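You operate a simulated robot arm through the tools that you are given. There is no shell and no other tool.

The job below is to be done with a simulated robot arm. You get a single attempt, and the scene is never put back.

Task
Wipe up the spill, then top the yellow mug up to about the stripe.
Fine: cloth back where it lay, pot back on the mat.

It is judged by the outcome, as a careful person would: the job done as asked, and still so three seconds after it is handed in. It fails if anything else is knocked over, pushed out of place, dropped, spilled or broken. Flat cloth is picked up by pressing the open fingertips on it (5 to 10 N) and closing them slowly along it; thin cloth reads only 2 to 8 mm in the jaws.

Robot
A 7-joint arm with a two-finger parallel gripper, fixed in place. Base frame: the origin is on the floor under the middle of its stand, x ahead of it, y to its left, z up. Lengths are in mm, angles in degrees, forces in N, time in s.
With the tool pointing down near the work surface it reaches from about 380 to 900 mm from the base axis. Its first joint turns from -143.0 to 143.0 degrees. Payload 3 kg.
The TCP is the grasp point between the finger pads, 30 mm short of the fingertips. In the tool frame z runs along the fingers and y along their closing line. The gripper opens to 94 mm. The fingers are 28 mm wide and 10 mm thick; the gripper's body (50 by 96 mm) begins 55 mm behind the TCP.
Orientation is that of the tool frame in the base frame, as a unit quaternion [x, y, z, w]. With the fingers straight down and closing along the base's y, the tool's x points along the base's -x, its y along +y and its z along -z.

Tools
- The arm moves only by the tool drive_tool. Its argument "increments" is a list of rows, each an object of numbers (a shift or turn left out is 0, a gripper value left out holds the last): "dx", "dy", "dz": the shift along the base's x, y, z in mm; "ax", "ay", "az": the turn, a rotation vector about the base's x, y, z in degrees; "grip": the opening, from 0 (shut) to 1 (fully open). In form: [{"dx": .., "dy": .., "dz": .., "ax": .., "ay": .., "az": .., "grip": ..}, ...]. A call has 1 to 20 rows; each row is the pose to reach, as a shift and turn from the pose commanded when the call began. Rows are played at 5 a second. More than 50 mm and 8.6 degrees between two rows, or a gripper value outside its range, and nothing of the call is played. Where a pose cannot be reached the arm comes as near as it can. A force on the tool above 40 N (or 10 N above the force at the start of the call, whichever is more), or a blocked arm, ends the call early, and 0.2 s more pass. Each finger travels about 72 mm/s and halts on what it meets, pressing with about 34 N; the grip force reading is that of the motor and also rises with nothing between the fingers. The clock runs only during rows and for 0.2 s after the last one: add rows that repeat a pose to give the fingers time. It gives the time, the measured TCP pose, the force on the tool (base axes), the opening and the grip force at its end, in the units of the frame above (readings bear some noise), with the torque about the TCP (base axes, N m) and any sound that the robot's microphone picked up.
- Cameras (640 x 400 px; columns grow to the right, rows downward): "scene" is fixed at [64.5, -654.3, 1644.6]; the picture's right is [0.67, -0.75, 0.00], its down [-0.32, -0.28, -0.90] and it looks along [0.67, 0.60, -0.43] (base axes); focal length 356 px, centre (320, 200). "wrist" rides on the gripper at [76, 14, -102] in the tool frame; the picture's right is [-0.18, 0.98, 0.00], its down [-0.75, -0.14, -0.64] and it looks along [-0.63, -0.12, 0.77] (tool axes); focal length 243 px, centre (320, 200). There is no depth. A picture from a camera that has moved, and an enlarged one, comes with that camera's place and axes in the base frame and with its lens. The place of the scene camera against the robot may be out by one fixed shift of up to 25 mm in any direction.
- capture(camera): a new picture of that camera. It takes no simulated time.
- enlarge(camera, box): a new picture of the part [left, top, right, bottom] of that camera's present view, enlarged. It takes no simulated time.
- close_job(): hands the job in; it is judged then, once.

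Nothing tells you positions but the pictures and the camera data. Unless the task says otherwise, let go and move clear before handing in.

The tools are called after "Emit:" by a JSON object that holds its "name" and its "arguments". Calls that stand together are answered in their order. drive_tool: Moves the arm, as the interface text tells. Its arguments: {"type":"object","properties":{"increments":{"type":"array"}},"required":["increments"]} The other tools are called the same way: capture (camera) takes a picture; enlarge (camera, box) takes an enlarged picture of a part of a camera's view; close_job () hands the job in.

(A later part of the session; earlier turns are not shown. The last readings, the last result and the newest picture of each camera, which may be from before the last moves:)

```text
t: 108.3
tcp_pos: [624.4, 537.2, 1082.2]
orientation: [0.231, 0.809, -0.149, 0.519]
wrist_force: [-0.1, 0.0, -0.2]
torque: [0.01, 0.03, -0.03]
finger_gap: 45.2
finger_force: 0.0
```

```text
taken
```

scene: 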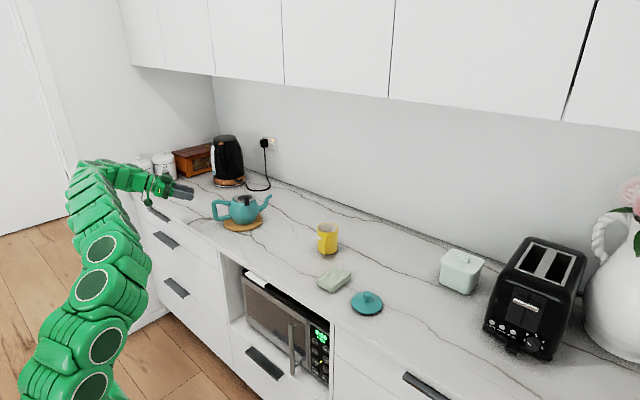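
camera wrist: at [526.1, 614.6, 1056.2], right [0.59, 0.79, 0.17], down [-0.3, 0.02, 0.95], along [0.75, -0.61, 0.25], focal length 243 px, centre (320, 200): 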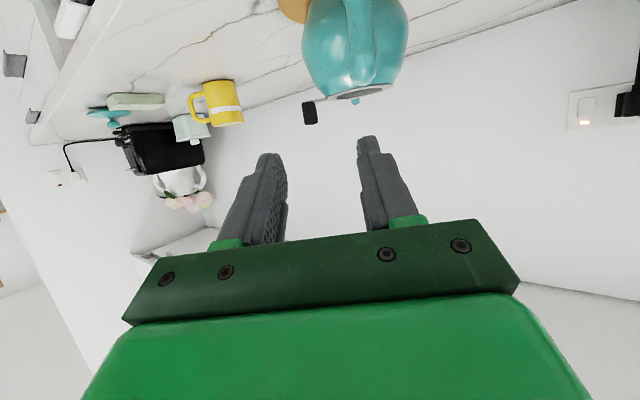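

The posture is the same as before. I'll measure the handle and strainer from here.

Emit:
{"name": "enlarge", "arguments": {"camera": "wrist", "box": [270, 0, 450, 130]}}

```text
3.08 times, centred on (360, 65) of wrist
camera zoom: at [526.1, 614.6, 1056.2], right [0.59, 0.79, 0.17], down [-0.3, 0.02, 0.95], along [0.75, -0.61, 0.25], focal length 746 px, centre (197, 615)
```

zoom: 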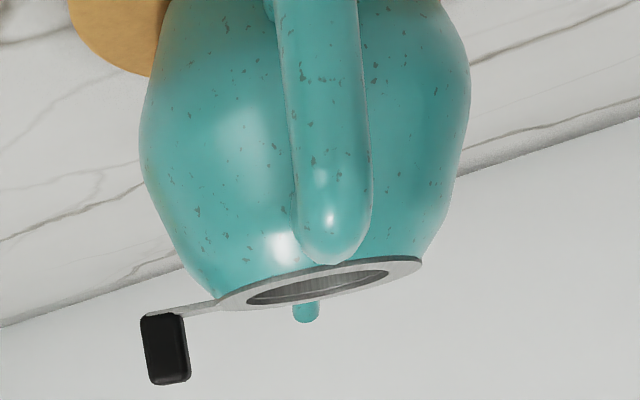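

The handle plane is at n≈828. I'll set the pitch to 20° and move to the stand-off behind the handle.

Emit:
{"name": "drive_tool", "arguments": {"increments": [{"dx": 17, "dy": 6, "dz": -14, "ax": -0.9, "ay": -1.4}, {"dx": 34, "dy": 13, "dz": -29, "ax": -1.8, "ay": -2.8}, {"dx": 49.9, "dy": 19, "dz": -43.7, "ax": -2.65, "ay": -4.24}, {"dx": 49.9, "dy": 19, "dz": -43.7, "ax": -2.65, "ay": -4.24}]}}

Emit:
{"name": "enlarge", "arguments": {"camera": "wrist", "box": [200, 20, 440, 220]}}

Emit:
{"name": "enlarge", "arguments": {"camera": "scene", "box": [150, 160, 290, 250]}}

```text
t: 109.3
tcp_pos: [671.5, 556.6, 1038.5]
orientation: [0.224, 0.786, -0.159, 0.553]
wrist_force: [0.7, 0.1, 0.2]
torque: [0.0, 0.02, -0.01]
finger_gap: 45.1
finger_force: 0.2
```

```text
2.00 times, centred on (320, 120) of wrist
camera zoom: at [576.3, 632.8, 1000.7], right [0.57, 0.8, 0.17], down [-0.37, 0.07, 0.93], along [0.73, -0.59, 0.34], focal length 485 px, centre (320, 360)
```

zoom: 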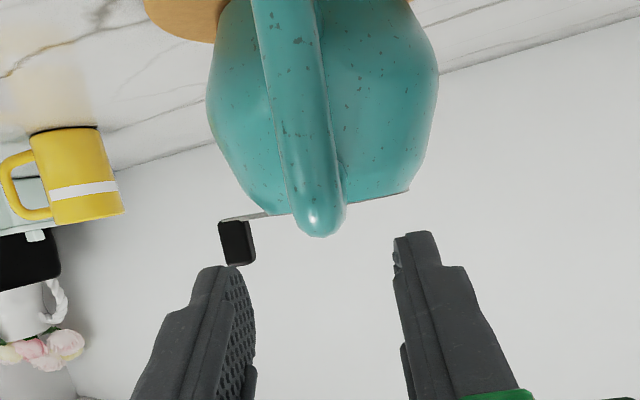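

```text
4.44 times, centred on (220, 205) of scene
camera zoom: at [64.5, -654.3, 1644.6], right [0.67, -0.75, 0.0], down [-0.32, -0.28, -0.9], along [0.67, 0.6, -0.43], focal length 1581 px, centre (764, 178)
```

zoom: 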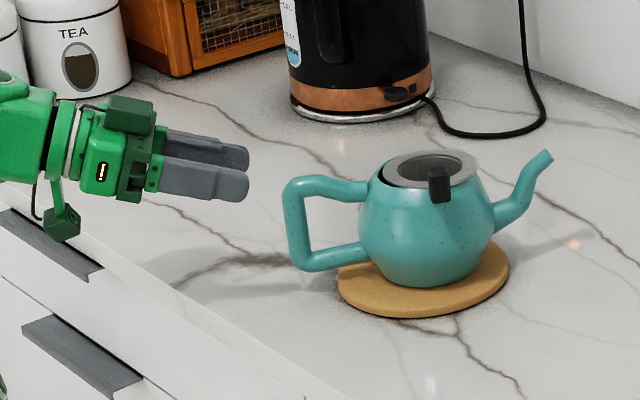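

Aligned (handle plane n≈829, tool at 828). I'll advance onto the upper bar in small steps.

Emit:
{"name": "drive_tool", "arguments": {"increments": [{"dx": 11, "dy": -6, "dz": -4.5}, {"dx": 22, "dy": -13, "dz": -9}, {"dx": 33, "dy": -20, "dz": -13.5}, {"dx": 44, "dy": -26.5, "dz": -18}, {"dx": 55, "dy": -33.5, "dz": -22.5}, {"dx": 66, "dy": -40, "dz": -27}, {"dx": 76.3, "dy": -46.5, "dz": -31.2}, {"dx": 76.3, "dy": -46.5, "dz": -31.2}]}}

Emit:
{"name": "enlarge", "arguments": {"camera": "wrist", "box": [200, 20, 440, 220]}}

Emit:
{"name": "enlarge", "arguments": {"camera": "scene", "box": [190, 170, 280, 240]}}

```text
t: 111.1
tcp_pos: [750.2, 508.4, 1008.1]
orientation: [0.225, 0.787, -0.159, 0.553]
wrist_force: [0.4, 0.4, -0.1]
torque: [0.02, 0.05, -0.01]
finger_gap: 45.1
finger_force: 0.1
```

```text
2.00 times, centred on (320, 120) of wrist
camera zoom: at [653.6, 585.2, 970.9], right [0.57, 0.8, 0.17], down [-0.37, 0.07, 0.93], along [0.73, -0.59, 0.34], focal length 485 px, centre (320, 360)
```

zoom: 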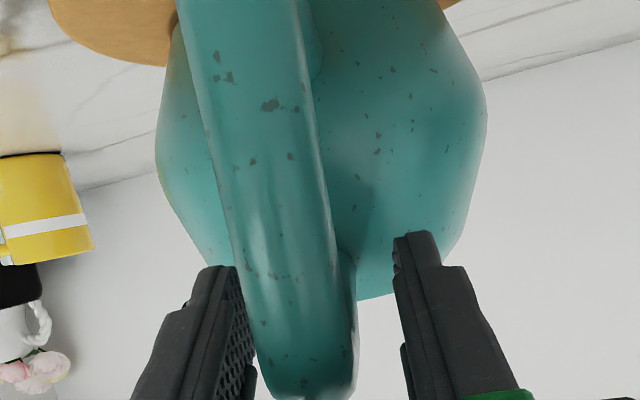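

```text
5.71 times, centred on (235, 205) of scene
camera zoom: at [64.5, -654.3, 1644.6], right [0.67, -0.75, 0.0], down [-0.32, -0.28, -0.9], along [0.67, 0.6, -0.43], focal length 2033 px, centre (806, 171)
```

zoom: 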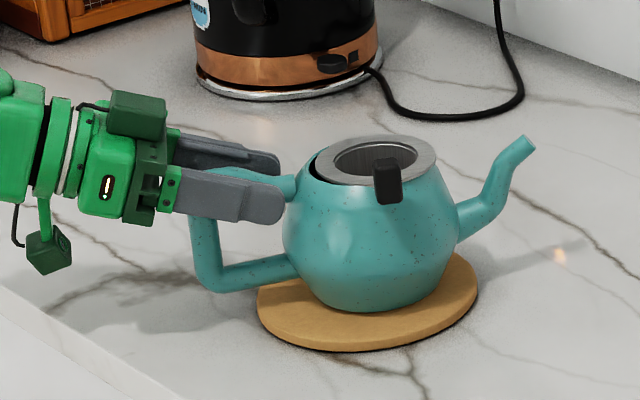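

In position. I'll close slowly on the bar.

Emit:
{"name": "drive_tool", "arguments": {"increments": [{"grip": 0.4}, {"grip": 0.35}, {"grip": 0.31}, {"grip": 0.28}, {"grip": 0.25}, {"grip": 0.2}, {"grip": 0.12}, {"grip": 0.12}]}}

Emit:
{"name": "enlarge", "arguments": {"camera": "scene", "box": [190, 170, 280, 240]}}

```text
t: 112.9
tcp_pos: [749.0, 508.2, 1009.1]
orientation: [0.224, 0.786, -0.159, 0.553]
wrist_force: [0.6, -0.2, 0.4]
torque: [-0.02, -0.01, -0.03]
finger_gap: 23.7
finger_force: 34.5
```

```text
5.71 times, centred on (235, 205) of scene
camera zoom: at [64.5, -654.3, 1644.6], right [0.67, -0.75, 0.0], down [-0.32, -0.28, -0.9], along [0.67, 0.6, -0.43], focal length 2033 px, centre (806, 171)
```

zoom: 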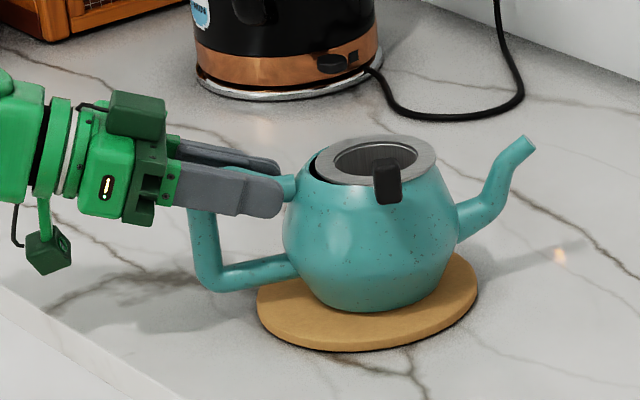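

Held firmly. I'll lift and carry it to the mug briskly but smoothly, to limit the sag.

Emit:
{"name": "drive_tool", "arguments": {"increments": [{"dz": 10}, {"dz": 28}, {"dz": 48, "dy": -6}, {"dx": -2, "dy": -22, "dz": 62}, {"dx": -5, "dy": -52, "dz": 66}, {"dx": -9, "dy": -92, "dz": 67}, {"dx": -13, "dy": -134, "dz": 67}, {"dx": -17, "dy": -176, "dz": 67}, {"dx": -21, "dy": -218, "dz": 67}, {"dx": -25, "dy": -256, "dz": 67}, {"dx": -28, "dy": -288, "dz": 66}, {"dx": -30, "dy": -311, "dz": 64}, {"dx": -31, "dy": -324, "dz": 62}, {"dx": -31.4, "dy": -328.3, "dz": 60}, {"dx": -31.4, "dy": -328.3, "dz": 60}]}}

Emit:
{"name": "enlarge", "arguments": {"camera": "scene", "box": [240, 180, 360, 260]}}

```text
t: 116.1
tcp_pos: [718.7, 183.2, 1066.8]
orientation: [0.224, 0.787, -0.158, 0.553]
wrist_force: [-1.9, 1.1, -4.8]
torque: [0.24, 0.27, 0.11]
finger_gap: 23.0
finger_force: 34.2
```

```text
5.00 times, centred on (300, 220) of scene
camera zoom: at [64.5, -654.3, 1644.6], right [0.67, -0.75, 0.0], down [-0.32, -0.28, -0.9], along [0.67, 0.6, -0.43], focal length 1779 px, centre (420, 100)
```

zoom: 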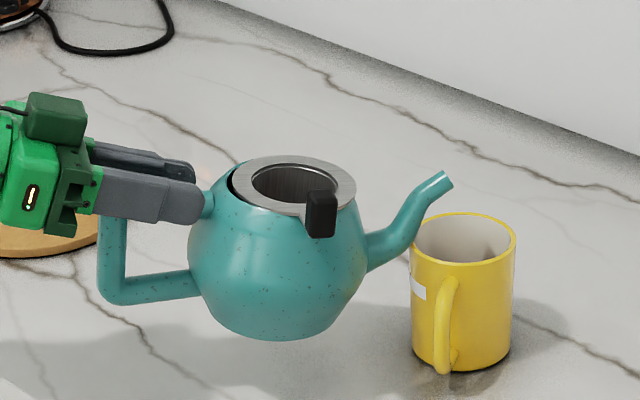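

The pot sagged about 11° on the way, and the spout's elbow is just touching the mug's rim (about 2 N). I'll lift clear at once and begin tilting from there.

Emit:
{"name": "drive_tool", "arguments": {"increments": [{"dx": -1.7, "dy": 1.1, "dz": 10}, {"dx": 2, "dy": -1.3, "dz": 25.6, "ax": 2.12, "ay": 3.39}, {"dx": 4.8, "dy": -3.0, "dz": 33.9, "ax": 4.24, "ay": 6.78}, {"dx": 7.4, "dy": -4.6, "dz": 38.8, "ax": 5.83, "ay": 9.33}]}}

Emit:
{"name": "enlarge", "arguments": {"camera": "scene", "box": [240, 180, 360, 260]}}

```text
t: 117.1
tcp_pos: [723.8, 177.2, 1106.6]
orientation: [0.239, 0.836, -0.137, 0.474]
wrist_force: [0.2, 0.5, -8.3]
torque: [0.22, 0.36, 0.0]
finger_gap: 23.3
finger_force: 34.1
```

```text
5.00 times, centred on (300, 220) of scene
camera zoom: at [64.5, -654.3, 1644.6], right [0.67, -0.75, 0.0], down [-0.32, -0.28, -0.9], along [0.67, 0.6, -0.43], focal length 1779 px, centre (420, 100)
```

zoom: 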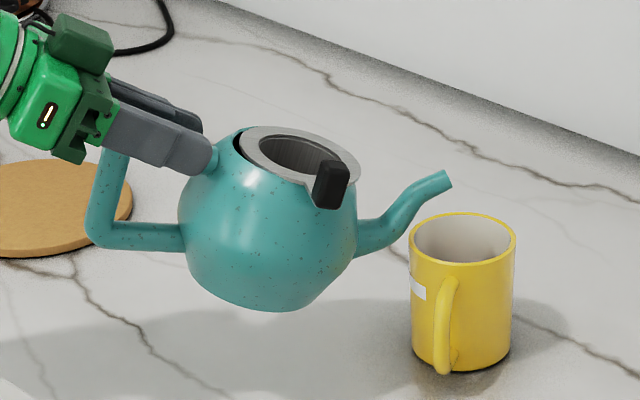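

Clear of the mug, full weight back on the tool, and the tip is 12 mm before the mug's centre. I'll tilt a little further to start the pour.

Emit:
{"name": "drive_tool", "arguments": {"increments": [{"dx": 3.05, "dy": -1.9, "dz": 4.1, "ax": 1.59, "ay": 2.54}, {"dx": 5.9, "dy": -3.7, "dz": 8, "ax": 2.92, "ay": 4.66}, {"dx": 5.9, "dy": -3.7, "dz": 8, "ax": 2.92, "ay": 4.66}]}}

Emit:
{"name": "enlarge", "arguments": {"camera": "scene", "box": [240, 180, 360, 260]}}

Emit:
{"name": "enlarge", "arguments": {"camera": "scene", "box": [315, 205, 350, 235]}}

```text
t: 117.9
tcp_pos: [731.5, 174.1, 1114.7]
orientation: [0.245, 0.858, -0.125, 0.434]
wrist_force: [0.0, -0.5, -8.1]
torque: [0.19, 0.31, -0.01]
finger_gap: 23.2
finger_force: 33.8
```

```text
5.00 times, centred on (300, 220) of scene
camera zoom: at [64.5, -654.3, 1644.6], right [0.67, -0.75, 0.0], down [-0.32, -0.28, -0.9], along [0.67, 0.6, -0.43], focal length 1779 px, centre (420, 100)
```

zoom: 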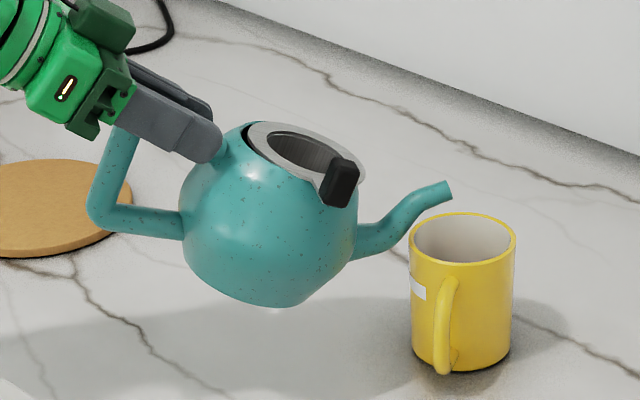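

```text
13.33 times, centred on (332, 220) of scene
camera zoom: at [64.5, -654.3, 1644.6], right [0.67, -0.75, 0.0], down [-0.32, -0.28, -0.9], along [0.67, 0.6, -0.43], focal length 4743 px, centre (153, -67)
```

zoom: 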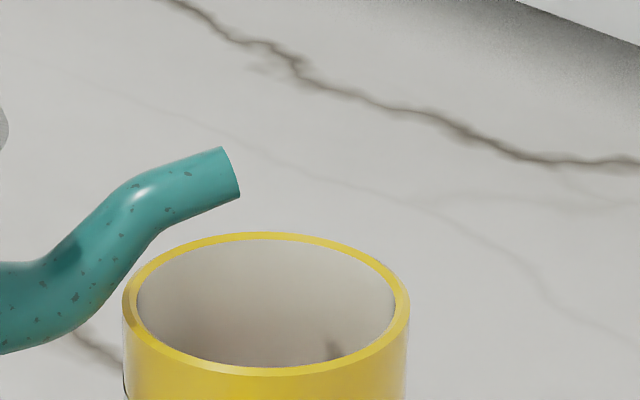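

No flow yet at about 27.5°. I'll add 2.5° more.

Emit:
{"name": "drive_tool", "arguments": {"increments": [{"dx": 3.1, "dy": -2.0, "dz": 5.8, "ax": 1.33, "ay": 2.12}, {"dx": 3.1, "dy": -2.0, "dz": 5.8, "ax": 1.33, "ay": 2.12}]}}

Emit:
{"name": "enlarge", "arguments": {"camera": "scene", "box": [315, 205, 350, 235]}}

Emit:
{"name": "enlarge", "arguments": {"camera": "scene", "box": [240, 180, 360, 260]}}

```text
t: 118.5
tcp_pos: [734.7, 170.6, 1121.9]
orientation: [0.247, 0.867, -0.12, 0.416]
wrist_force: [0.2, 0.3, -8.5]
torque: [0.14, 0.25, -0.01]
finger_gap: 23.2
finger_force: 34.0
```

```text
13.33 times, centred on (332, 220) of scene
camera zoom: at [64.5, -654.3, 1644.6], right [0.67, -0.75, 0.0], down [-0.32, -0.28, -0.9], along [0.67, 0.6, -0.43], focal length 4743 px, centre (153, -67)
```

zoom: 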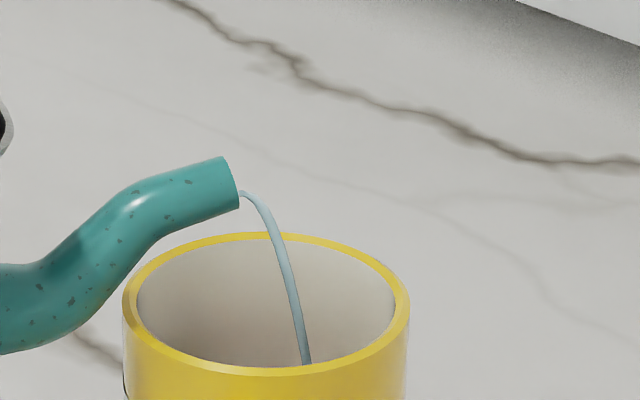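

```text
5.00 times, centred on (300, 220) of scene
camera zoom: at [64.5, -654.3, 1644.6], right [0.67, -0.75, 0.0], down [-0.32, -0.28, -0.9], along [0.67, 0.6, -0.43], focal length 1779 px, centre (420, 100)
```

zoom: 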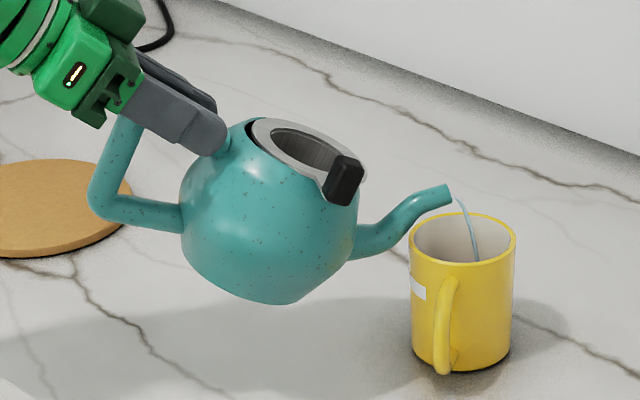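

A clean stream is falling into the middle of the mug. I'll hold here and watch the level: from this camera the surface comes into view near the front rim just as it reaches the stripe.

Emit:
{"name": "drive_tool", "arguments": {"increments": [{"dz": 0}, {"dz": 0}, {"dz": 0}, {"dz": 0}]}}

Emit:
{"name": "enlarge", "arguments": {"camera": "scene", "box": [315, 205, 350, 235]}}

Emit:
{"name": "enlarge", "arguments": {"camera": "scene", "box": [240, 180, 360, 260]}}

```text
t: 119.5
tcp_pos: [734.9, 171.5, 1120.8]
orientation: [0.248, 0.867, -0.119, 0.416]
wrist_force: [0.3, 0.4, -7.4]
torque: [0.15, 0.3, -0.01]
finger_gap: 23.2
finger_force: 33.9
```

```text
13.33 times, centred on (332, 220) of scene
camera zoom: at [64.5, -654.3, 1644.6], right [0.67, -0.75, 0.0], down [-0.32, -0.28, -0.9], along [0.67, 0.6, -0.43], focal length 4743 px, centre (153, -67)
```

zoom: 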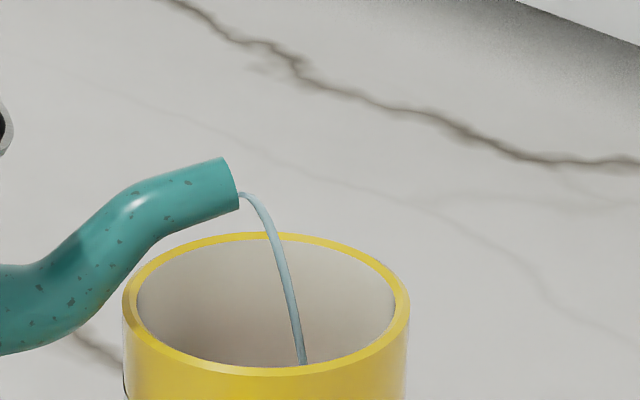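

```text
5.00 times, centred on (300, 220) of scene
camera zoom: at [64.5, -654.3, 1644.6], right [0.67, -0.75, 0.0], down [-0.32, -0.28, -0.9], along [0.67, 0.6, -0.43], focal length 1779 px, centre (420, 100)
```

zoom: 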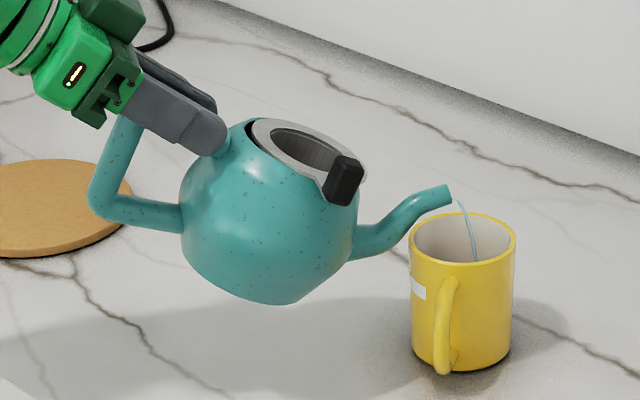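

The stream is steady but thin. I'll add 2–3° of tilt for more flow.

Emit:
{"name": "drive_tool", "arguments": {"increments": [{"dx": 2.1, "dy": -1.3, "dz": 4.5, "ax": 0.8, "ay": 1.27}, {"dx": 4.2, "dy": -2.6, "dz": 9.1, "ax": 1.59, "ay": 2.54}, {"dx": 4.2, "dy": -2.6, "dz": 9.1, "ax": 1.59, "ay": 2.54}, {"dx": 4.2, "dy": -2.6, "dz": 9.1, "ax": 1.59, "ay": 2.54}]}}

Emit:
{"name": "enlarge", "arguments": {"camera": "scene", "box": [315, 205, 350, 235]}}

Emit:
{"name": "enlarge", "arguments": {"camera": "scene", "box": [240, 180, 360, 260]}}

```text
t: 120.5
tcp_pos: [737.7, 169.3, 1129.9]
orientation: [0.251, 0.878, -0.113, 0.393]
wrist_force: [0.4, 0.0, -6.7]
torque: [0.14, 0.25, 0.02]
finger_gap: 23.2
finger_force: 33.8
```

```text
13.33 times, centred on (332, 220) of scene
camera zoom: at [64.5, -654.3, 1644.6], right [0.67, -0.75, 0.0], down [-0.32, -0.28, -0.9], along [0.67, 0.6, -0.43], focal length 4743 px, centre (153, -67)
```

zoom: 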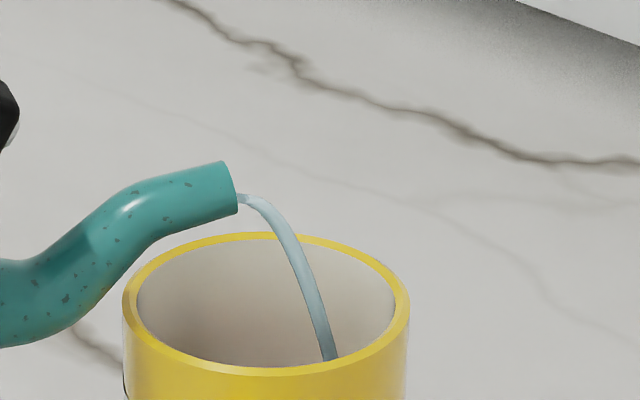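

```text
5.00 times, centred on (300, 220) of scene
camera zoom: at [64.5, -654.3, 1644.6], right [0.67, -0.75, 0.0], down [-0.32, -0.28, -0.9], along [0.67, 0.6, -0.43], focal length 1779 px, centre (420, 100)
```

zoom: 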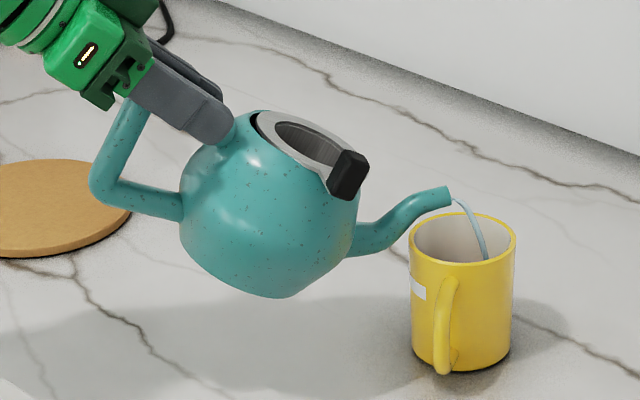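

The flow is stronger and landing a little past centre. I'll shift the tip back 6 mm and continue in short steps.

Emit:
{"name": "drive_tool", "arguments": {"increments": [{"dx": -2.5, "dy": 1.6}, {"dx": -5.1, "dy": 3.2}, {"dx": -5.1, "dy": 3.2}]}}

Emit:
{"name": "enlarge", "arguments": {"camera": "scene", "box": [315, 205, 350, 235]}}

```text
t: 121.3
tcp_pos: [733.9, 172.7, 1130.4]
orientation: [0.252, 0.877, -0.114, 0.393]
wrist_force: [0.0, -0.5, -8.3]
torque: [0.14, 0.25, 0.03]
finger_gap: 23.1
finger_force: 34.7
```

```text
13.33 times, centred on (332, 220) of scene
camera zoom: at [64.5, -654.3, 1644.6], right [0.67, -0.75, 0.0], down [-0.32, -0.28, -0.9], along [0.67, 0.6, -0.43], focal length 4743 px, centre (153, -67)
```

zoom: 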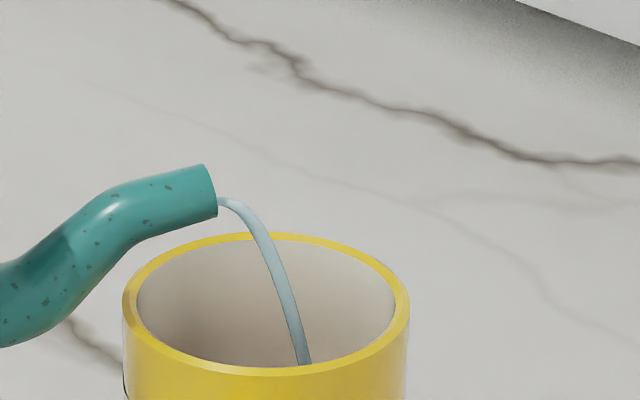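

Well centred now. I'll continue pouring with a slow increase in tilt.

Emit:
{"name": "drive_tool", "arguments": {"increments": [{"dx": 1.1, "dy": -0.7, "dz": 2.2, "ax": 0.4, "ay": 0.64}, {"dx": 2.2, "dy": -1.4, "dz": 4.4, "ax": 0.8, "ay": 1.27}, {"dx": 2.2, "dy": -1.4, "dz": 4.4, "ax": 0.8, "ay": 1.27}, {"dx": 2.2, "dy": -1.4, "dz": 4.4, "ax": 0.8, "ay": 1.27}, {"dx": 2.2, "dy": -1.4, "dz": 4.4, "ax": 0.8, "ay": 1.27}]}}

Emit:
{"name": "enlarge", "arguments": {"camera": "scene", "box": [315, 205, 350, 235]}}

Emit:
{"name": "enlarge", "arguments": {"camera": "scene", "box": [240, 180, 360, 260]}}

```text
t: 122.5
tcp_pos: [737.3, 169.7, 1135.4]
orientation: [0.252, 0.882, -0.11, 0.382]
wrist_force: [0.3, 1.2, -8.1]
torque: [0.13, 0.24, -0.02]
finger_gap: 23.1
finger_force: 34.2
```

```text
13.33 times, centred on (332, 220) of scene
camera zoom: at [64.5, -654.3, 1644.6], right [0.67, -0.75, 0.0], down [-0.32, -0.28, -0.9], along [0.67, 0.6, -0.43], focal length 4743 px, centre (153, -67)
```

zoom: 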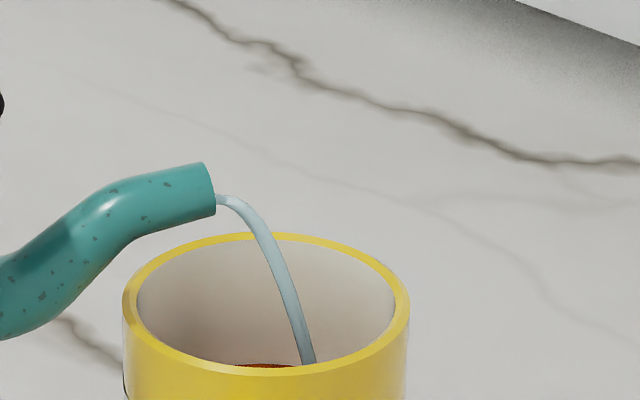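

```text
5.00 times, centred on (300, 220) of scene
camera zoom: at [64.5, -654.3, 1644.6], right [0.67, -0.75, 0.0], down [-0.32, -0.28, -0.9], along [0.67, 0.6, -0.43], focal length 1779 px, centre (420, 100)
```

zoom: 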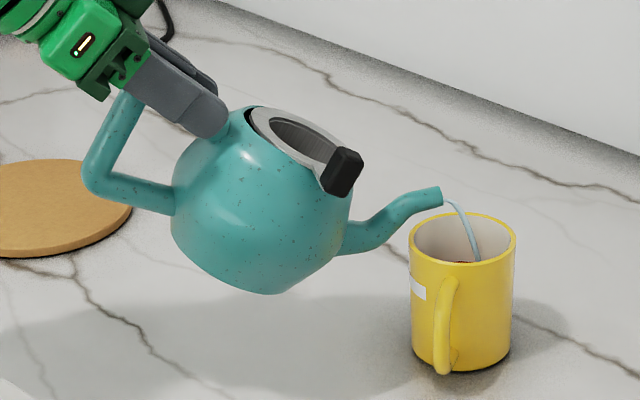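

The tea surface has just come into view at the front rim (about z 953), a few millimetres below the stripe. I'll pour a little more in short steps.

Emit:
{"name": "drive_tool", "arguments": {"increments": [{"dz": 0}, {"dz": 0}]}}

Emit:
{"name": "enlarge", "arguments": {"camera": "scene", "box": [315, 205, 350, 235]}}

```text
t: 123.1
tcp_pos: [737.0, 171.3, 1135.0]
orientation: [0.251, 0.882, -0.109, 0.382]
wrist_force: [0.2, -0.3, -7.4]
torque: [0.17, 0.21, -0.01]
finger_gap: 23.0
finger_force: 34.3
```

```text
13.33 times, centred on (332, 220) of scene
camera zoom: at [64.5, -654.3, 1644.6], right [0.67, -0.75, 0.0], down [-0.32, -0.28, -0.9], along [0.67, 0.6, -0.43], focal length 4743 px, centre (153, -67)
```

zoom: 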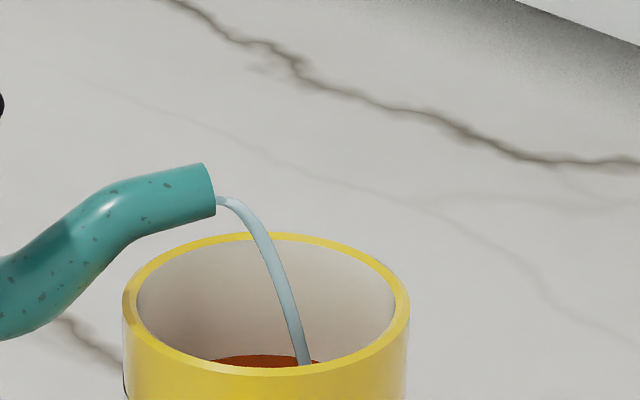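

The level is about 38 mm below the rim, at the bottom edge of the stripe, whose centre is about 31 mm down. One more short step.

Emit:
{"name": "drive_tool", "arguments": {"increments": [{"dz": 0}, {"dz": 0}]}}

Emit:
{"name": "enlarge", "arguments": {"camera": "scene", "box": [315, 205, 350, 235]}}

```text
t: 123.7
tcp_pos: [736.6, 171.4, 1135.4]
orientation: [0.252, 0.882, -0.109, 0.382]
wrist_force: [1.1, 0.3, -6.8]
torque: [0.13, 0.26, -0.01]
finger_gap: 22.9
finger_force: 34.2
```

```text
13.33 times, centred on (332, 220) of scene
camera zoom: at [64.5, -654.3, 1644.6], right [0.67, -0.75, 0.0], down [-0.32, -0.28, -0.9], along [0.67, 0.6, -0.43], focal length 4743 px, centre (153, -67)
```

zoom: 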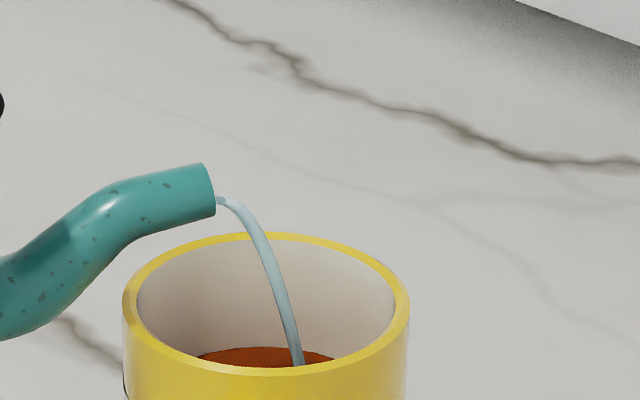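

About 36 mm below the rim now. I'll hold 0.4 s more and then tilt back smoothly, keeping the tip over the mug.

Emit:
{"name": "drive_tool", "arguments": {"increments": [{"dz": 0}, {"dz": 0}, {"dx": -8.5, "dy": 5.3, "dz": 0, "ax": -4.24, "ay": -6.78}, {"dx": -15.3, "dy": 9.5, "dz": 0, "ax": -8.48, "ay": -13.57}, {"dx": -20.4, "dy": 12.7, "dz": 0, "ax": -12.72, "ay": -20.35}]}}

Emit:
{"name": "enlarge", "arguments": {"camera": "scene", "box": [315, 205, 350, 235]}}

Emit:
{"name": "enlarge", "arguments": {"camera": "scene", "box": [240, 170, 360, 260]}}

```text
t: 124.9
tcp_pos: [716.8, 183.9, 1133.5]
orientation: [0.225, 0.783, -0.161, 0.557]
wrist_force: [0.0, 1.1, -6.5]
torque: [0.26, 0.39, -0.02]
finger_gap: 23.2
finger_force: 33.8
```

```text
13.33 times, centred on (332, 220) of scene
camera zoom: at [64.5, -654.3, 1644.6], right [0.67, -0.75, 0.0], down [-0.32, -0.28, -0.9], along [0.67, 0.6, -0.43], focal length 4743 px, centre (153, -67)
```

zoom: 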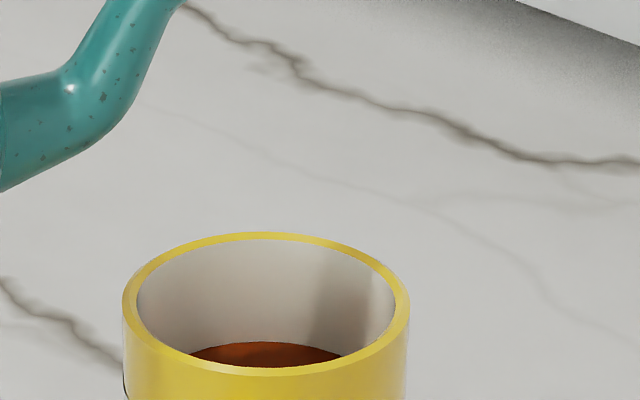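

```text
4.44 times, centred on (300, 215) of scene
camera zoom: at [64.5, -654.3, 1644.6], right [0.67, -0.75, 0.0], down [-0.32, -0.28, -0.9], along [0.67, 0.6, -0.43], focal length 1581 px, centre (409, 133)
```

zoom: 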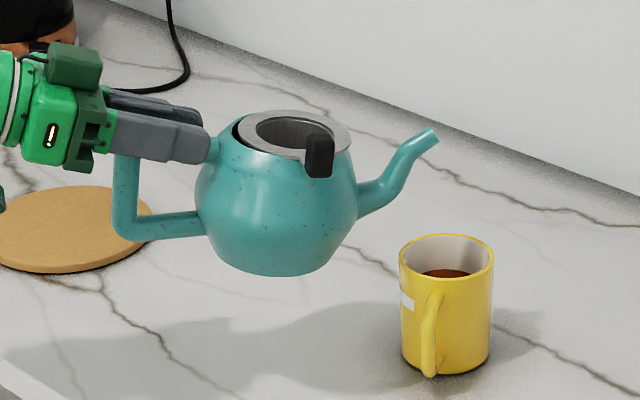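

The pour has stopped cleanly. While no time passes, I'll compare the level with the stripe more precisely.

Emit:
{"name": "enlarge", "arguments": {"camera": "scene", "box": [314, 218, 344, 243]}}

Emit:
{"name": "enlarge", "arguments": {"camera": "scene", "box": [310, 218, 350, 258]}}

Emit:
{"name": "capture", "arguments": {"camera": "wrist"}}

```text
16.00 times, centred on (329, 230) of scene
camera zoom: at [64.5, -654.3, 1644.6], right [0.67, -0.75, 0.0], down [-0.32, -0.28, -0.9], along [0.67, 0.6, -0.43], focal length 5692 px, centre (176, -288)
```

zoom: 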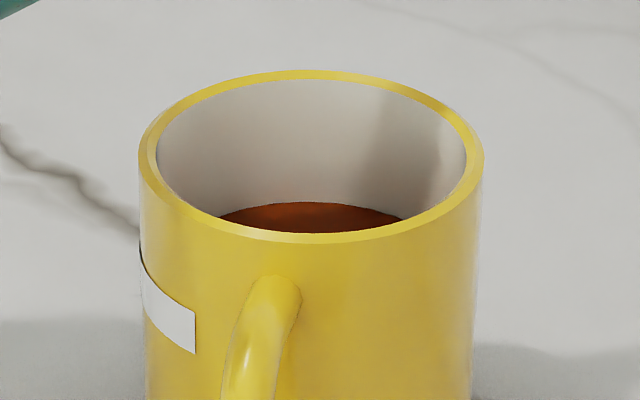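

```text
10.00 times, centred on (330, 238) of scene
camera zoom: at [64.5, -654.3, 1644.6], right [0.67, -0.75, 0.0], down [-0.32, -0.28, -0.9], along [0.67, 0.6, -0.43], focal length 3558 px, centre (220, -180)
```

zoom: 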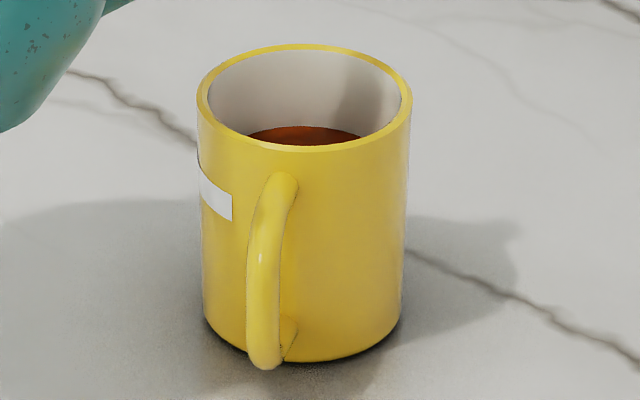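

```text
taken
camera wrist: at [620.3, 258.4, 1095.4], right [0.57, 0.8, 0.17], down [-0.38, 0.07, 0.92], along [0.73, -0.59, 0.34], focal length 243 px, centre (320, 200)
```

wrist: 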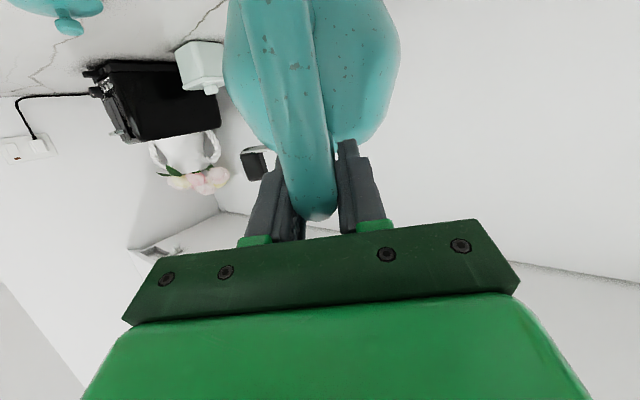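

The surface is about 33 mm below the rim, right at the stripe's lower edge; the stripe spans roughly 24–34 mm down. I'll add one brief extra pour to bring it into the stripe.

Emit:
{"name": "drive_tool", "arguments": {"increments": [{"dx": 5.1, "dy": -3.2, "dz": 0, "ax": 4.24, "ay": 6.78}, {"dx": 11.9, "dy": -7.4, "dz": 0, "ax": 8.48, "ay": 13.57}, {"dx": 19.9, "dy": -12.4, "dz": 0, "ax": 12.4, "ay": 19.9}, {"dx": 19.9, "dy": -12.4, "dz": 0, "ax": 12.4, "ay": 19.9}, {"dx": 19.9, "dy": -12.4, "dz": 0, "ax": 12.4, "ay": 19.9}, {"dx": 11.9, "dy": -7.4, "dz": 0, "ax": 8.2, "ay": 13.1}, {"dx": 5.1, "dy": -3.2, "dz": 0, "ax": 4.0, "ay": 6.4}, {"dx": 0, "dy": 0, "dz": 0, "ax": -0.5, "ay": -0.8}]}}

Emit:
{"name": "enlarge", "arguments": {"camera": "scene", "box": [314, 218, 344, 243]}}

Emit:
{"name": "enlarge", "arguments": {"camera": "scene", "box": [240, 170, 360, 260]}}

```text
t: 126.7
tcp_pos: [716.0, 183.4, 1133.7]
orientation: [0.223, 0.779, -0.162, 0.563]
wrist_force: [-0.2, -0.6, -6.9]
torque: [0.25, 0.36, -0.01]
finger_gap: 23.4
finger_force: 34.0
```

```text
16.00 times, centred on (329, 230) of scene
camera zoom: at [64.5, -654.3, 1644.6], right [0.67, -0.75, 0.0], down [-0.32, -0.28, -0.9], along [0.67, 0.6, -0.43], focal length 5692 px, centre (176, -288)
```

zoom: 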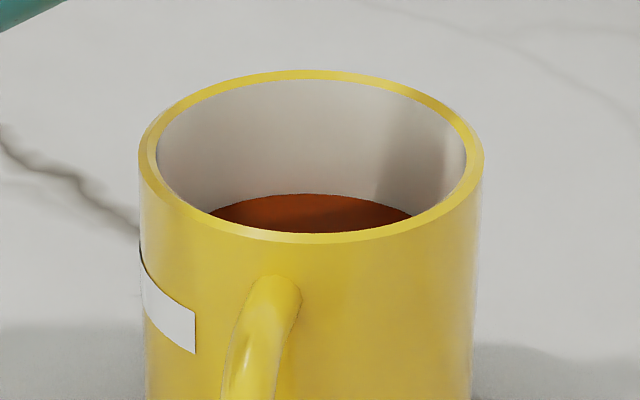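

```text
4.44 times, centred on (300, 215) of scene
camera zoom: at [64.5, -654.3, 1644.6], right [0.67, -0.75, 0.0], down [-0.32, -0.28, -0.9], along [0.67, 0.6, -0.43], focal length 1581 px, centre (409, 133)
```

zoom: 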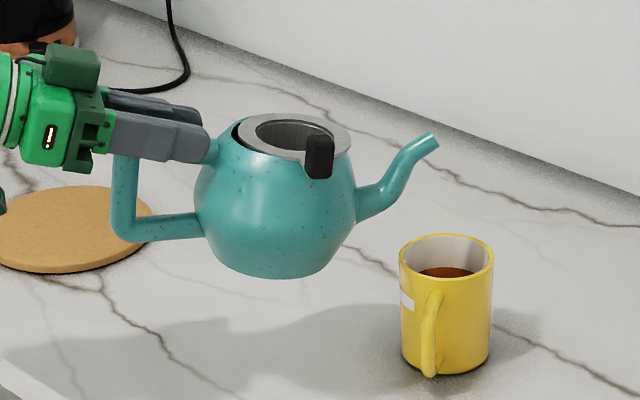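

The level is now about 30 mm below the rim, right in the stripe. I'll carry the pot back to the mat, levelling the sag as I go.

Emit:
{"name": "drive_tool", "arguments": {"increments": [{"dx": 0, "dy": 6, "dz": 0, "ax": -3.45, "ay": -5.51}, {"dx": 2, "dy": 24, "dz": 0, "ax": -6.89, "ay": -11.02}, {"dx": 4, "dy": 55, "dz": -5, "ax": -7.16, "ay": -11.45}, {"dx": 7, "dy": 95, "dz": -15, "ax": -7.42, "ay": -11.87}, {"dx": 11, "dy": 137, "dz": -27, "ax": -7.69, "ay": -12.3}, {"dx": 14, "dy": 179, "dz": -40, "ax": -7.95, "ay": -12.72}, {"dx": 18, "dy": 221, "dz": -52, "ax": -8.22, "ay": -13.14}, {"dx": 21, "dy": 259, "dz": -62, "ax": -8.48, "ay": -13.57}, {"dx": 23.5, "dy": 290, "dz": -70, "ax": -8.75, "ay": -13.99}, {"dx": 25, "dy": 312, "dz": -76, "ax": -9.01, "ay": -14.42}, {"dx": 26, "dy": 325, "dz": -80, "ax": -9.28, "ay": -14.84}, {"dx": 26.5, "dy": 329, "dz": -83, "ax": -9.54, "ay": -15.26}]}}

Emit:
{"name": "enlarge", "arguments": {"camera": "scene", "box": [190, 160, 280, 240]}}

Emit:
{"name": "enlarge", "arguments": {"camera": "scene", "box": [310, 218, 350, 258]}}

```text
t: 129.3
tcp_pos: [741.2, 512.7, 1050.9]
orientation: [0.195, 0.681, -0.195, 0.678]
wrist_force: [-0.5, 0.4, -6.9]
torque: [0.28, 0.45, -0.03]
finger_gap: 23.3
finger_force: 34.2
```

```text
5.00 times, centred on (235, 200) of scene
camera zoom: at [64.5, -654.3, 1644.6], right [0.67, -0.75, 0.0], down [-0.32, -0.28, -0.9], along [0.67, 0.6, -0.43], focal length 1779 px, centre (745, 200)
```

zoom: 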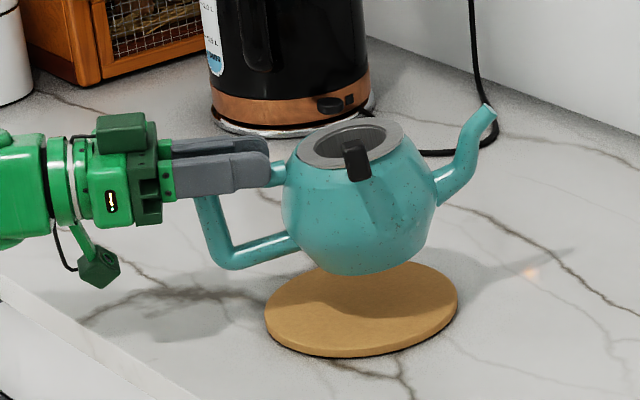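

```text
10.00 times, centred on (330, 238) of scene
camera zoom: at [64.5, -654.3, 1644.6], right [0.67, -0.75, 0.0], down [-0.32, -0.28, -0.9], along [0.67, 0.6, -0.43], focal length 3558 px, centre (220, -180)
```

zoom: 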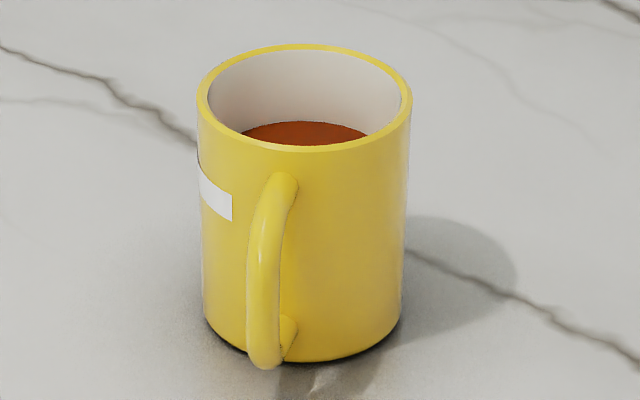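

The pot is over the mat, slightly spout-up (about 3.5°). I'll correct that while lowering.

Emit:
{"name": "drive_tool", "arguments": {"increments": [{"dx": 0.5, "dy": 0, "dz": -10, "ax": 0.9, "ay": 1.5}, {"dx": 0.5, "dy": 0, "dz": -20, "ax": 1.8, "ay": 2.9}, {"dx": 0.5, "dy": 0, "dz": -26, "ax": 1.8, "ay": 2.9}, {"dx": 0.5, "dy": 0, "dz": -29, "ax": 1.8, "ay": 2.9}]}}

Emit:
{"name": "enlarge", "arguments": {"camera": "scene", "box": [190, 170, 280, 240]}}

```text
t: 130.3
tcp_pos: [743.8, 512.4, 1022.4]
orientation: [0.2, 0.702, -0.188, 0.657]
wrist_force: [-0.1, 0.5, -7.0]
torque: [0.31, 0.49, 0.01]
finger_gap: 23.2
finger_force: 34.4
```

```text
5.71 times, centred on (235, 205) of scene
camera zoom: at [64.5, -654.3, 1644.6], right [0.67, -0.75, 0.0], down [-0.32, -0.28, -0.9], along [0.67, 0.6, -0.43], focal length 2033 px, centre (806, 171)
```

zoom: 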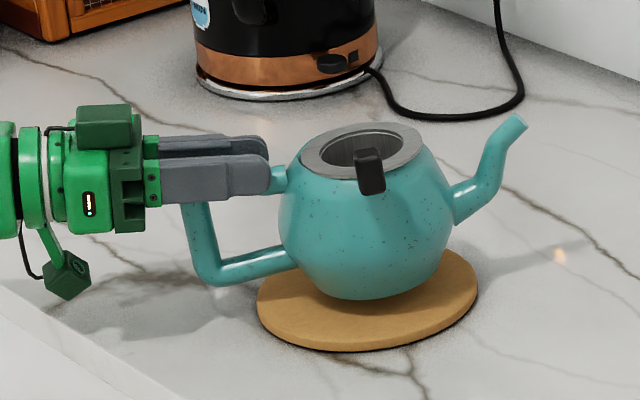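

Level now, about 10 mm above the mat. I'll lower gently to contact.

Emit:
{"name": "drive_tool", "arguments": {"increments": [{"dz": -4}, {"dz": -7}, {"dz": -9}, {"dz": -10.5}, {"dz": -12}]}}

Emit:
{"name": "enlarge", "arguments": {"camera": "scene", "box": [190, 170, 280, 240]}}

```text
t: 131.5
tcp_pos: [740.8, 513.1, 1011.4]
orientation: [0.2, 0.701, -0.188, 0.658]
wrist_force: [-1.6, 1.6, 9.2]
torque: [-0.13, -0.18, -0.01]
finger_gap: 23.3
finger_force: 34.1
```

```text
5.71 times, centred on (235, 205) of scene
camera zoom: at [64.5, -654.3, 1644.6], right [0.67, -0.75, 0.0], down [-0.32, -0.28, -0.9], along [0.67, 0.6, -0.43], focal length 2033 px, centre (806, 171)
```

zoom: 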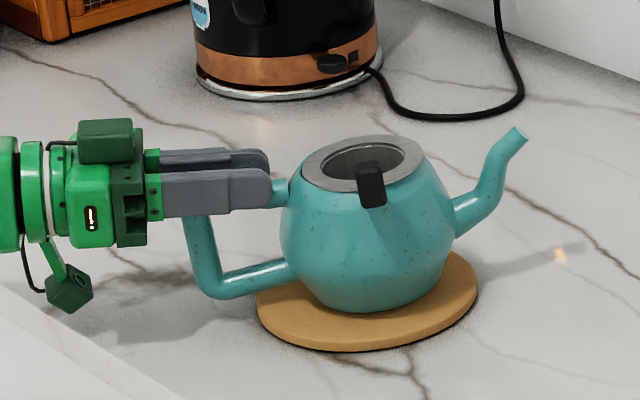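

The pot is on the mat. I'll ease off and release.

Emit:
{"name": "drive_tool", "arguments": {"increments": [{"dz": 1}, {"dz": 1, "grip": 0.27}, {"dz": 1, "grip": 0.31}, {"dz": 1, "grip": 0.36}, {"dz": 1, "grip": 0.42}, {"dz": 1, "grip": 0.48}, {"dz": 1, "grip": 0.48}]}}

Emit:
{"name": "enlarge", "arguments": {"camera": "scene", "box": [190, 170, 280, 240]}}

Emit:
{"name": "enlarge", "arguments": {"camera": "wrist", "box": [200, 0, 440, 220]}}

```text
t: 133.1
tcp_pos: [743.2, 512.2, 1010.4]
orientation: [0.2, 0.702, -0.188, 0.657]
wrist_force: [0.3, 0.0, 1.0]
torque: [0.02, -0.01, 0.0]
finger_gap: 45.0
finger_force: 0.1
```

```text
5.71 times, centred on (235, 205) of scene
camera zoom: at [64.5, -654.3, 1644.6], right [0.67, -0.75, 0.0], down [-0.32, -0.28, -0.9], along [0.67, 0.6, -0.43], focal length 2033 px, centre (806, 171)
```

zoom: 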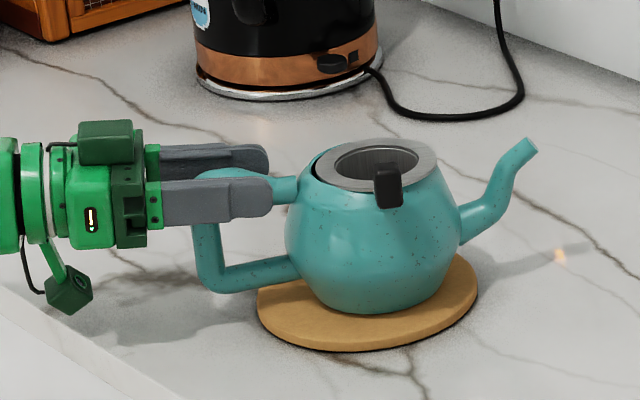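

```text
1.82 times, centred on (320, 110) of wrist
camera zoom: at [658.4, 579.9, 941.6], right [0.53, 0.83, 0.18], down [-0.58, 0.19, 0.79], along [0.62, -0.53, 0.58], focal length 441 px, centre (320, 364)
```

zoom: 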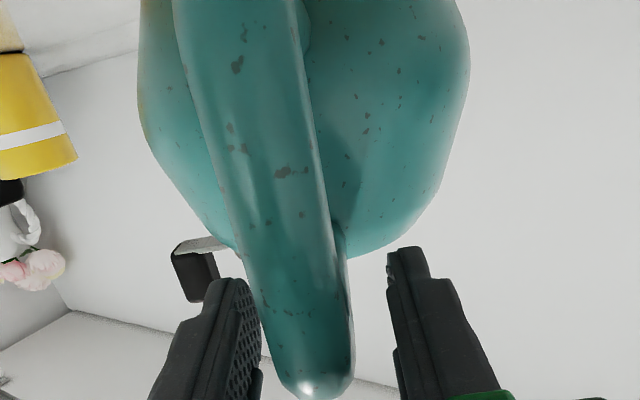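

The pot stands on its mat. I'll back out from the handle.

Emit:
{"name": "drive_tool", "arguments": {"increments": [{"dx": -8, "dy": 5, "dz": 1}, {"dx": -25, "dy": 16, "dz": 3}, {"dx": -50, "dy": 31, "dz": 6}, {"dx": -80, "dy": 50, "dz": 15}, {"dx": -105, "dy": 60, "dz": 35}, {"dx": -120, "dy": 55, "dz": 70}, {"dx": -130, "dy": 35, "dz": 110}, {"dx": -135, "dy": 5, "dz": 140}, {"dx": -140, "dy": -25, "dz": 150}, {"dx": -140, "dy": -25, "dz": 150}]}}

Emit:
{"name": "enlarge", "arguments": {"camera": "scene", "box": [190, 170, 280, 240]}}

Emit:
{"name": "enlarge", "arguments": {"camera": "scene", "box": [225, 180, 265, 215]}}

```text
t: 135.3
tcp_pos: [603.4, 487.4, 1162.0]
orientation: [0.2, 0.702, -0.189, 0.657]
wrist_force: [0.4, 0.0, -1.0]
torque: [0.02, 0.02, -0.02]
finger_gap: 45.1
finger_force: 0.1
```

```text
5.71 times, centred on (235, 205) of scene
camera zoom: at [64.5, -654.3, 1644.6], right [0.67, -0.75, 0.0], down [-0.32, -0.28, -0.9], along [0.67, 0.6, -0.43], focal length 2033 px, centre (806, 171)
```

zoom: 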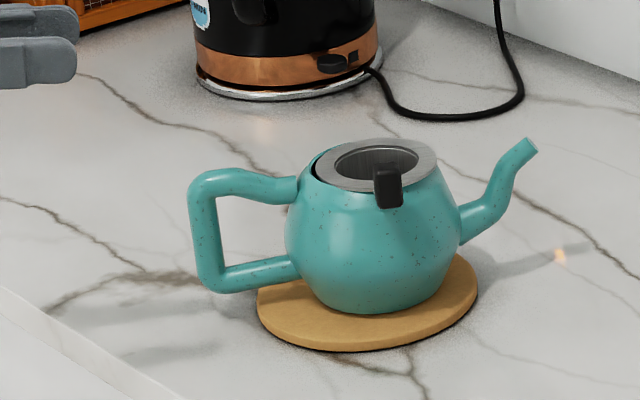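

```text
11.43 times, centred on (245, 198) of scene
camera zoom: at [64.5, -654.3, 1644.6], right [0.67, -0.75, 0.0], down [-0.32, -0.28, -0.9], along [0.67, 0.6, -0.43], focal length 4066 px, centre (1177, 229)
```

zoom: 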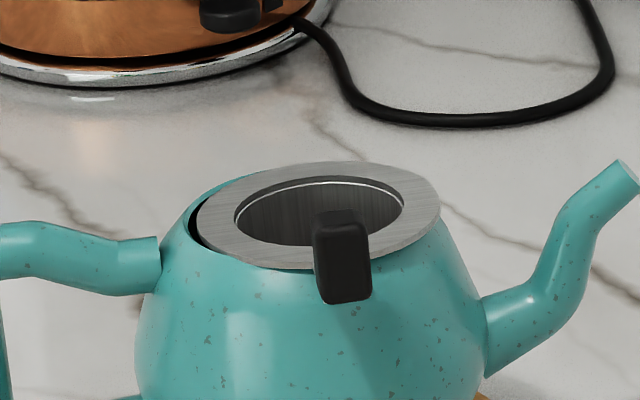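

The mug and pot are done; now I'll fetch the lid.

Emit:
{"name": "drive_tool", "arguments": {"increments": [{"dx": 0, "dy": -25, "dz": 0, "ax": 0.5, "ay": 1.7, "az": 1.7}, {"dx": 2, "dy": -65, "dz": 0, "ax": 1.0, "ay": 3.5, "az": 3.6}, {"dx": 5, "dy": -108, "dz": 0, "ax": 1.5, "ay": 5.3, "az": 5.5}, {"dx": 8, "dy": -152, "dz": 0, "ax": 2.0, "ay": 7.1, "az": 7.3}, {"dx": 12, "dy": -196, "dz": -5, "ax": 2.5, "ay": 8.9, "az": 9.2}, {"dx": 16, "dy": -240, "dz": -10, "ax": 3.1, "ay": 10.7, "az": 11.0}, {"dx": 20, "dy": -284, "dz": -15, "ax": 3.6, "ay": 12.5, "az": 12.9}, {"dx": 24, "dy": -328, "dz": -20, "ax": 4.1, "ay": 14.3, "az": 14.8}, {"dx": 28, "dy": -372, "dz": -26, "ax": 4.6, "ay": 16.1, "az": 16.6}, {"dx": 32, "dy": -416, "dz": -32, "ax": 5.1, "ay": 17.9, "az": 18.5}, {"dx": 36, "dy": -460, "dz": -38, "ax": 5.6, "ay": 19.7, "az": 20.4}, {"dx": 40, "dy": -504, "dz": -44, "ax": 6.2, "ay": 21.5, "az": 22.2}, {"dx": 44, "dy": -548, "dz": -50, "ax": 6.7, "ay": 23.3, "az": 24.1}, {"dx": 48, "dy": -592, "dz": -56, "ax": 7.2, "ay": 25.1, "az": 25.9}, {"dx": 52, "dy": -636, "dz": -62, "ax": 7.7, "ay": 26.9, "az": 27.8}, {"dx": 55, "dy": -675, "dz": -68, "ax": 8.2, "ay": 28.7, "az": 29.6}, {"dx": 56.6, "dy": -697, "dz": -72, "ax": 8.65, "ay": 30.2, "az": 31.2}, {"dx": 56.6, "dy": -697, "dz": -72, "ax": 8.65, "ay": 30.2, "az": 31.2}]}}

Emit:
{"name": "capture", "arguments": {"camera": "wrist"}}

Emit:
{"name": "enlarge", "arguments": {"camera": "scene", "box": [310, 230, 430, 320]}}

```text
t: 139.1
tcp_pos: [661.0, -210.9, 1089.3]
orientation: [-0.001, 0.886, 0.0, 0.465]
wrist_force: [0.6, 0.2, -0.5]
torque: [-0.01, -0.01, 0.0]
finger_gap: 45.4
finger_force: 0.0
```

```text
taken
camera wrist: at [532.8, -196.9, 1085.3], right [0.1, 0.98, 0.15], down [-0.1, -0.14, 0.99], along [0.99, -0.12, 0.08], focal length 243 px, centre (320, 200)
```

wrist: 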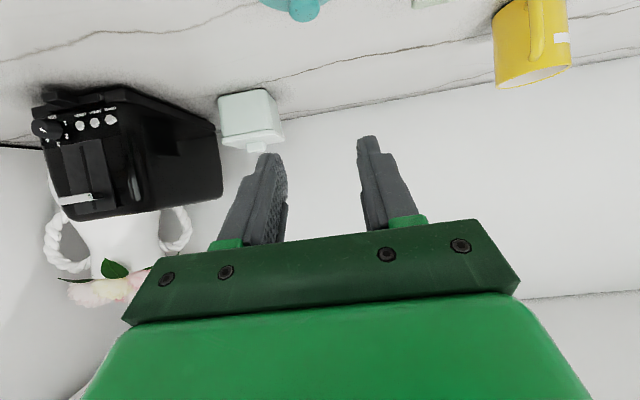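

```text
4.44 times, centred on (370, 275) of scene
camera zoom: at [64.5, -654.3, 1644.6], right [0.67, -0.75, 0.0], down [-0.32, -0.28, -0.9], along [0.67, 0.6, -0.43], focal length 1581 px, centre (98, -133)
```

zoom: 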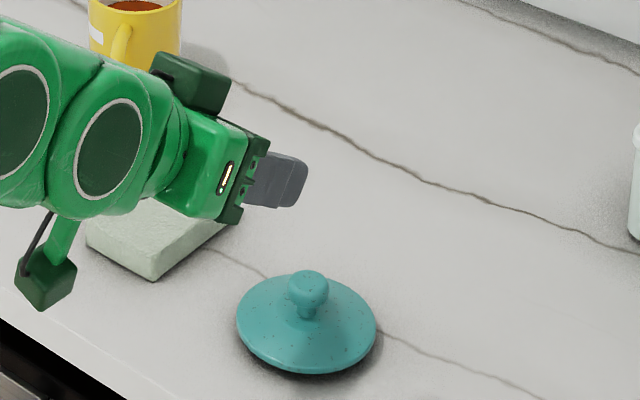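

The lid is where I left it. I'll retrace the approach to its knob.

Emit:
{"name": "drive_tool", "arguments": {"increments": [{"dx": 0, "dz": -25}, {"dx": 5, "dz": -62}, {"dx": 22, "dz": -93}, {"dx": 40, "dz": -114}, {"dx": 40, "dz": -114}]}}

Emit:
{"name": "enlarge", "arguments": {"camera": "wrist", "box": [200, 40, 440, 220]}}

```text
t: 140.3
tcp_pos: [697.9, -210.2, 978.0]
orientation: [-0.001, 0.886, 0.0, 0.465]
wrist_force: [-0.4, 0.2, 0.3]
torque: [-0.02, 0.01, 0.01]
finger_gap: 45.0
finger_force: 0.0
```

```text
2.22 times, centred on (320, 130) of wrist
camera zoom: at [570.3, -196.5, 973.2], right [0.1, 0.98, 0.15], down [-0.1, -0.14, 0.99], along [0.99, -0.12, 0.08], focal length 539 px, centre (320, 356)
```

zoom: 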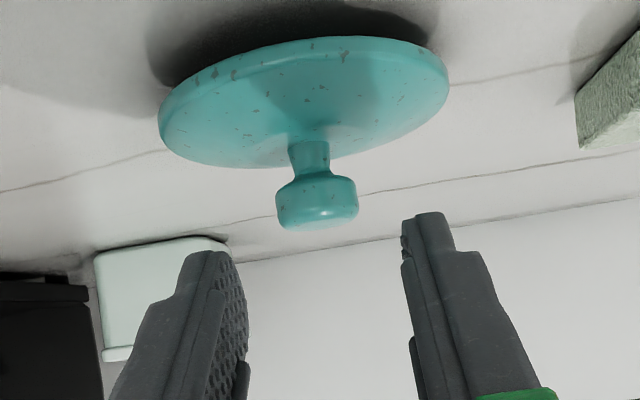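

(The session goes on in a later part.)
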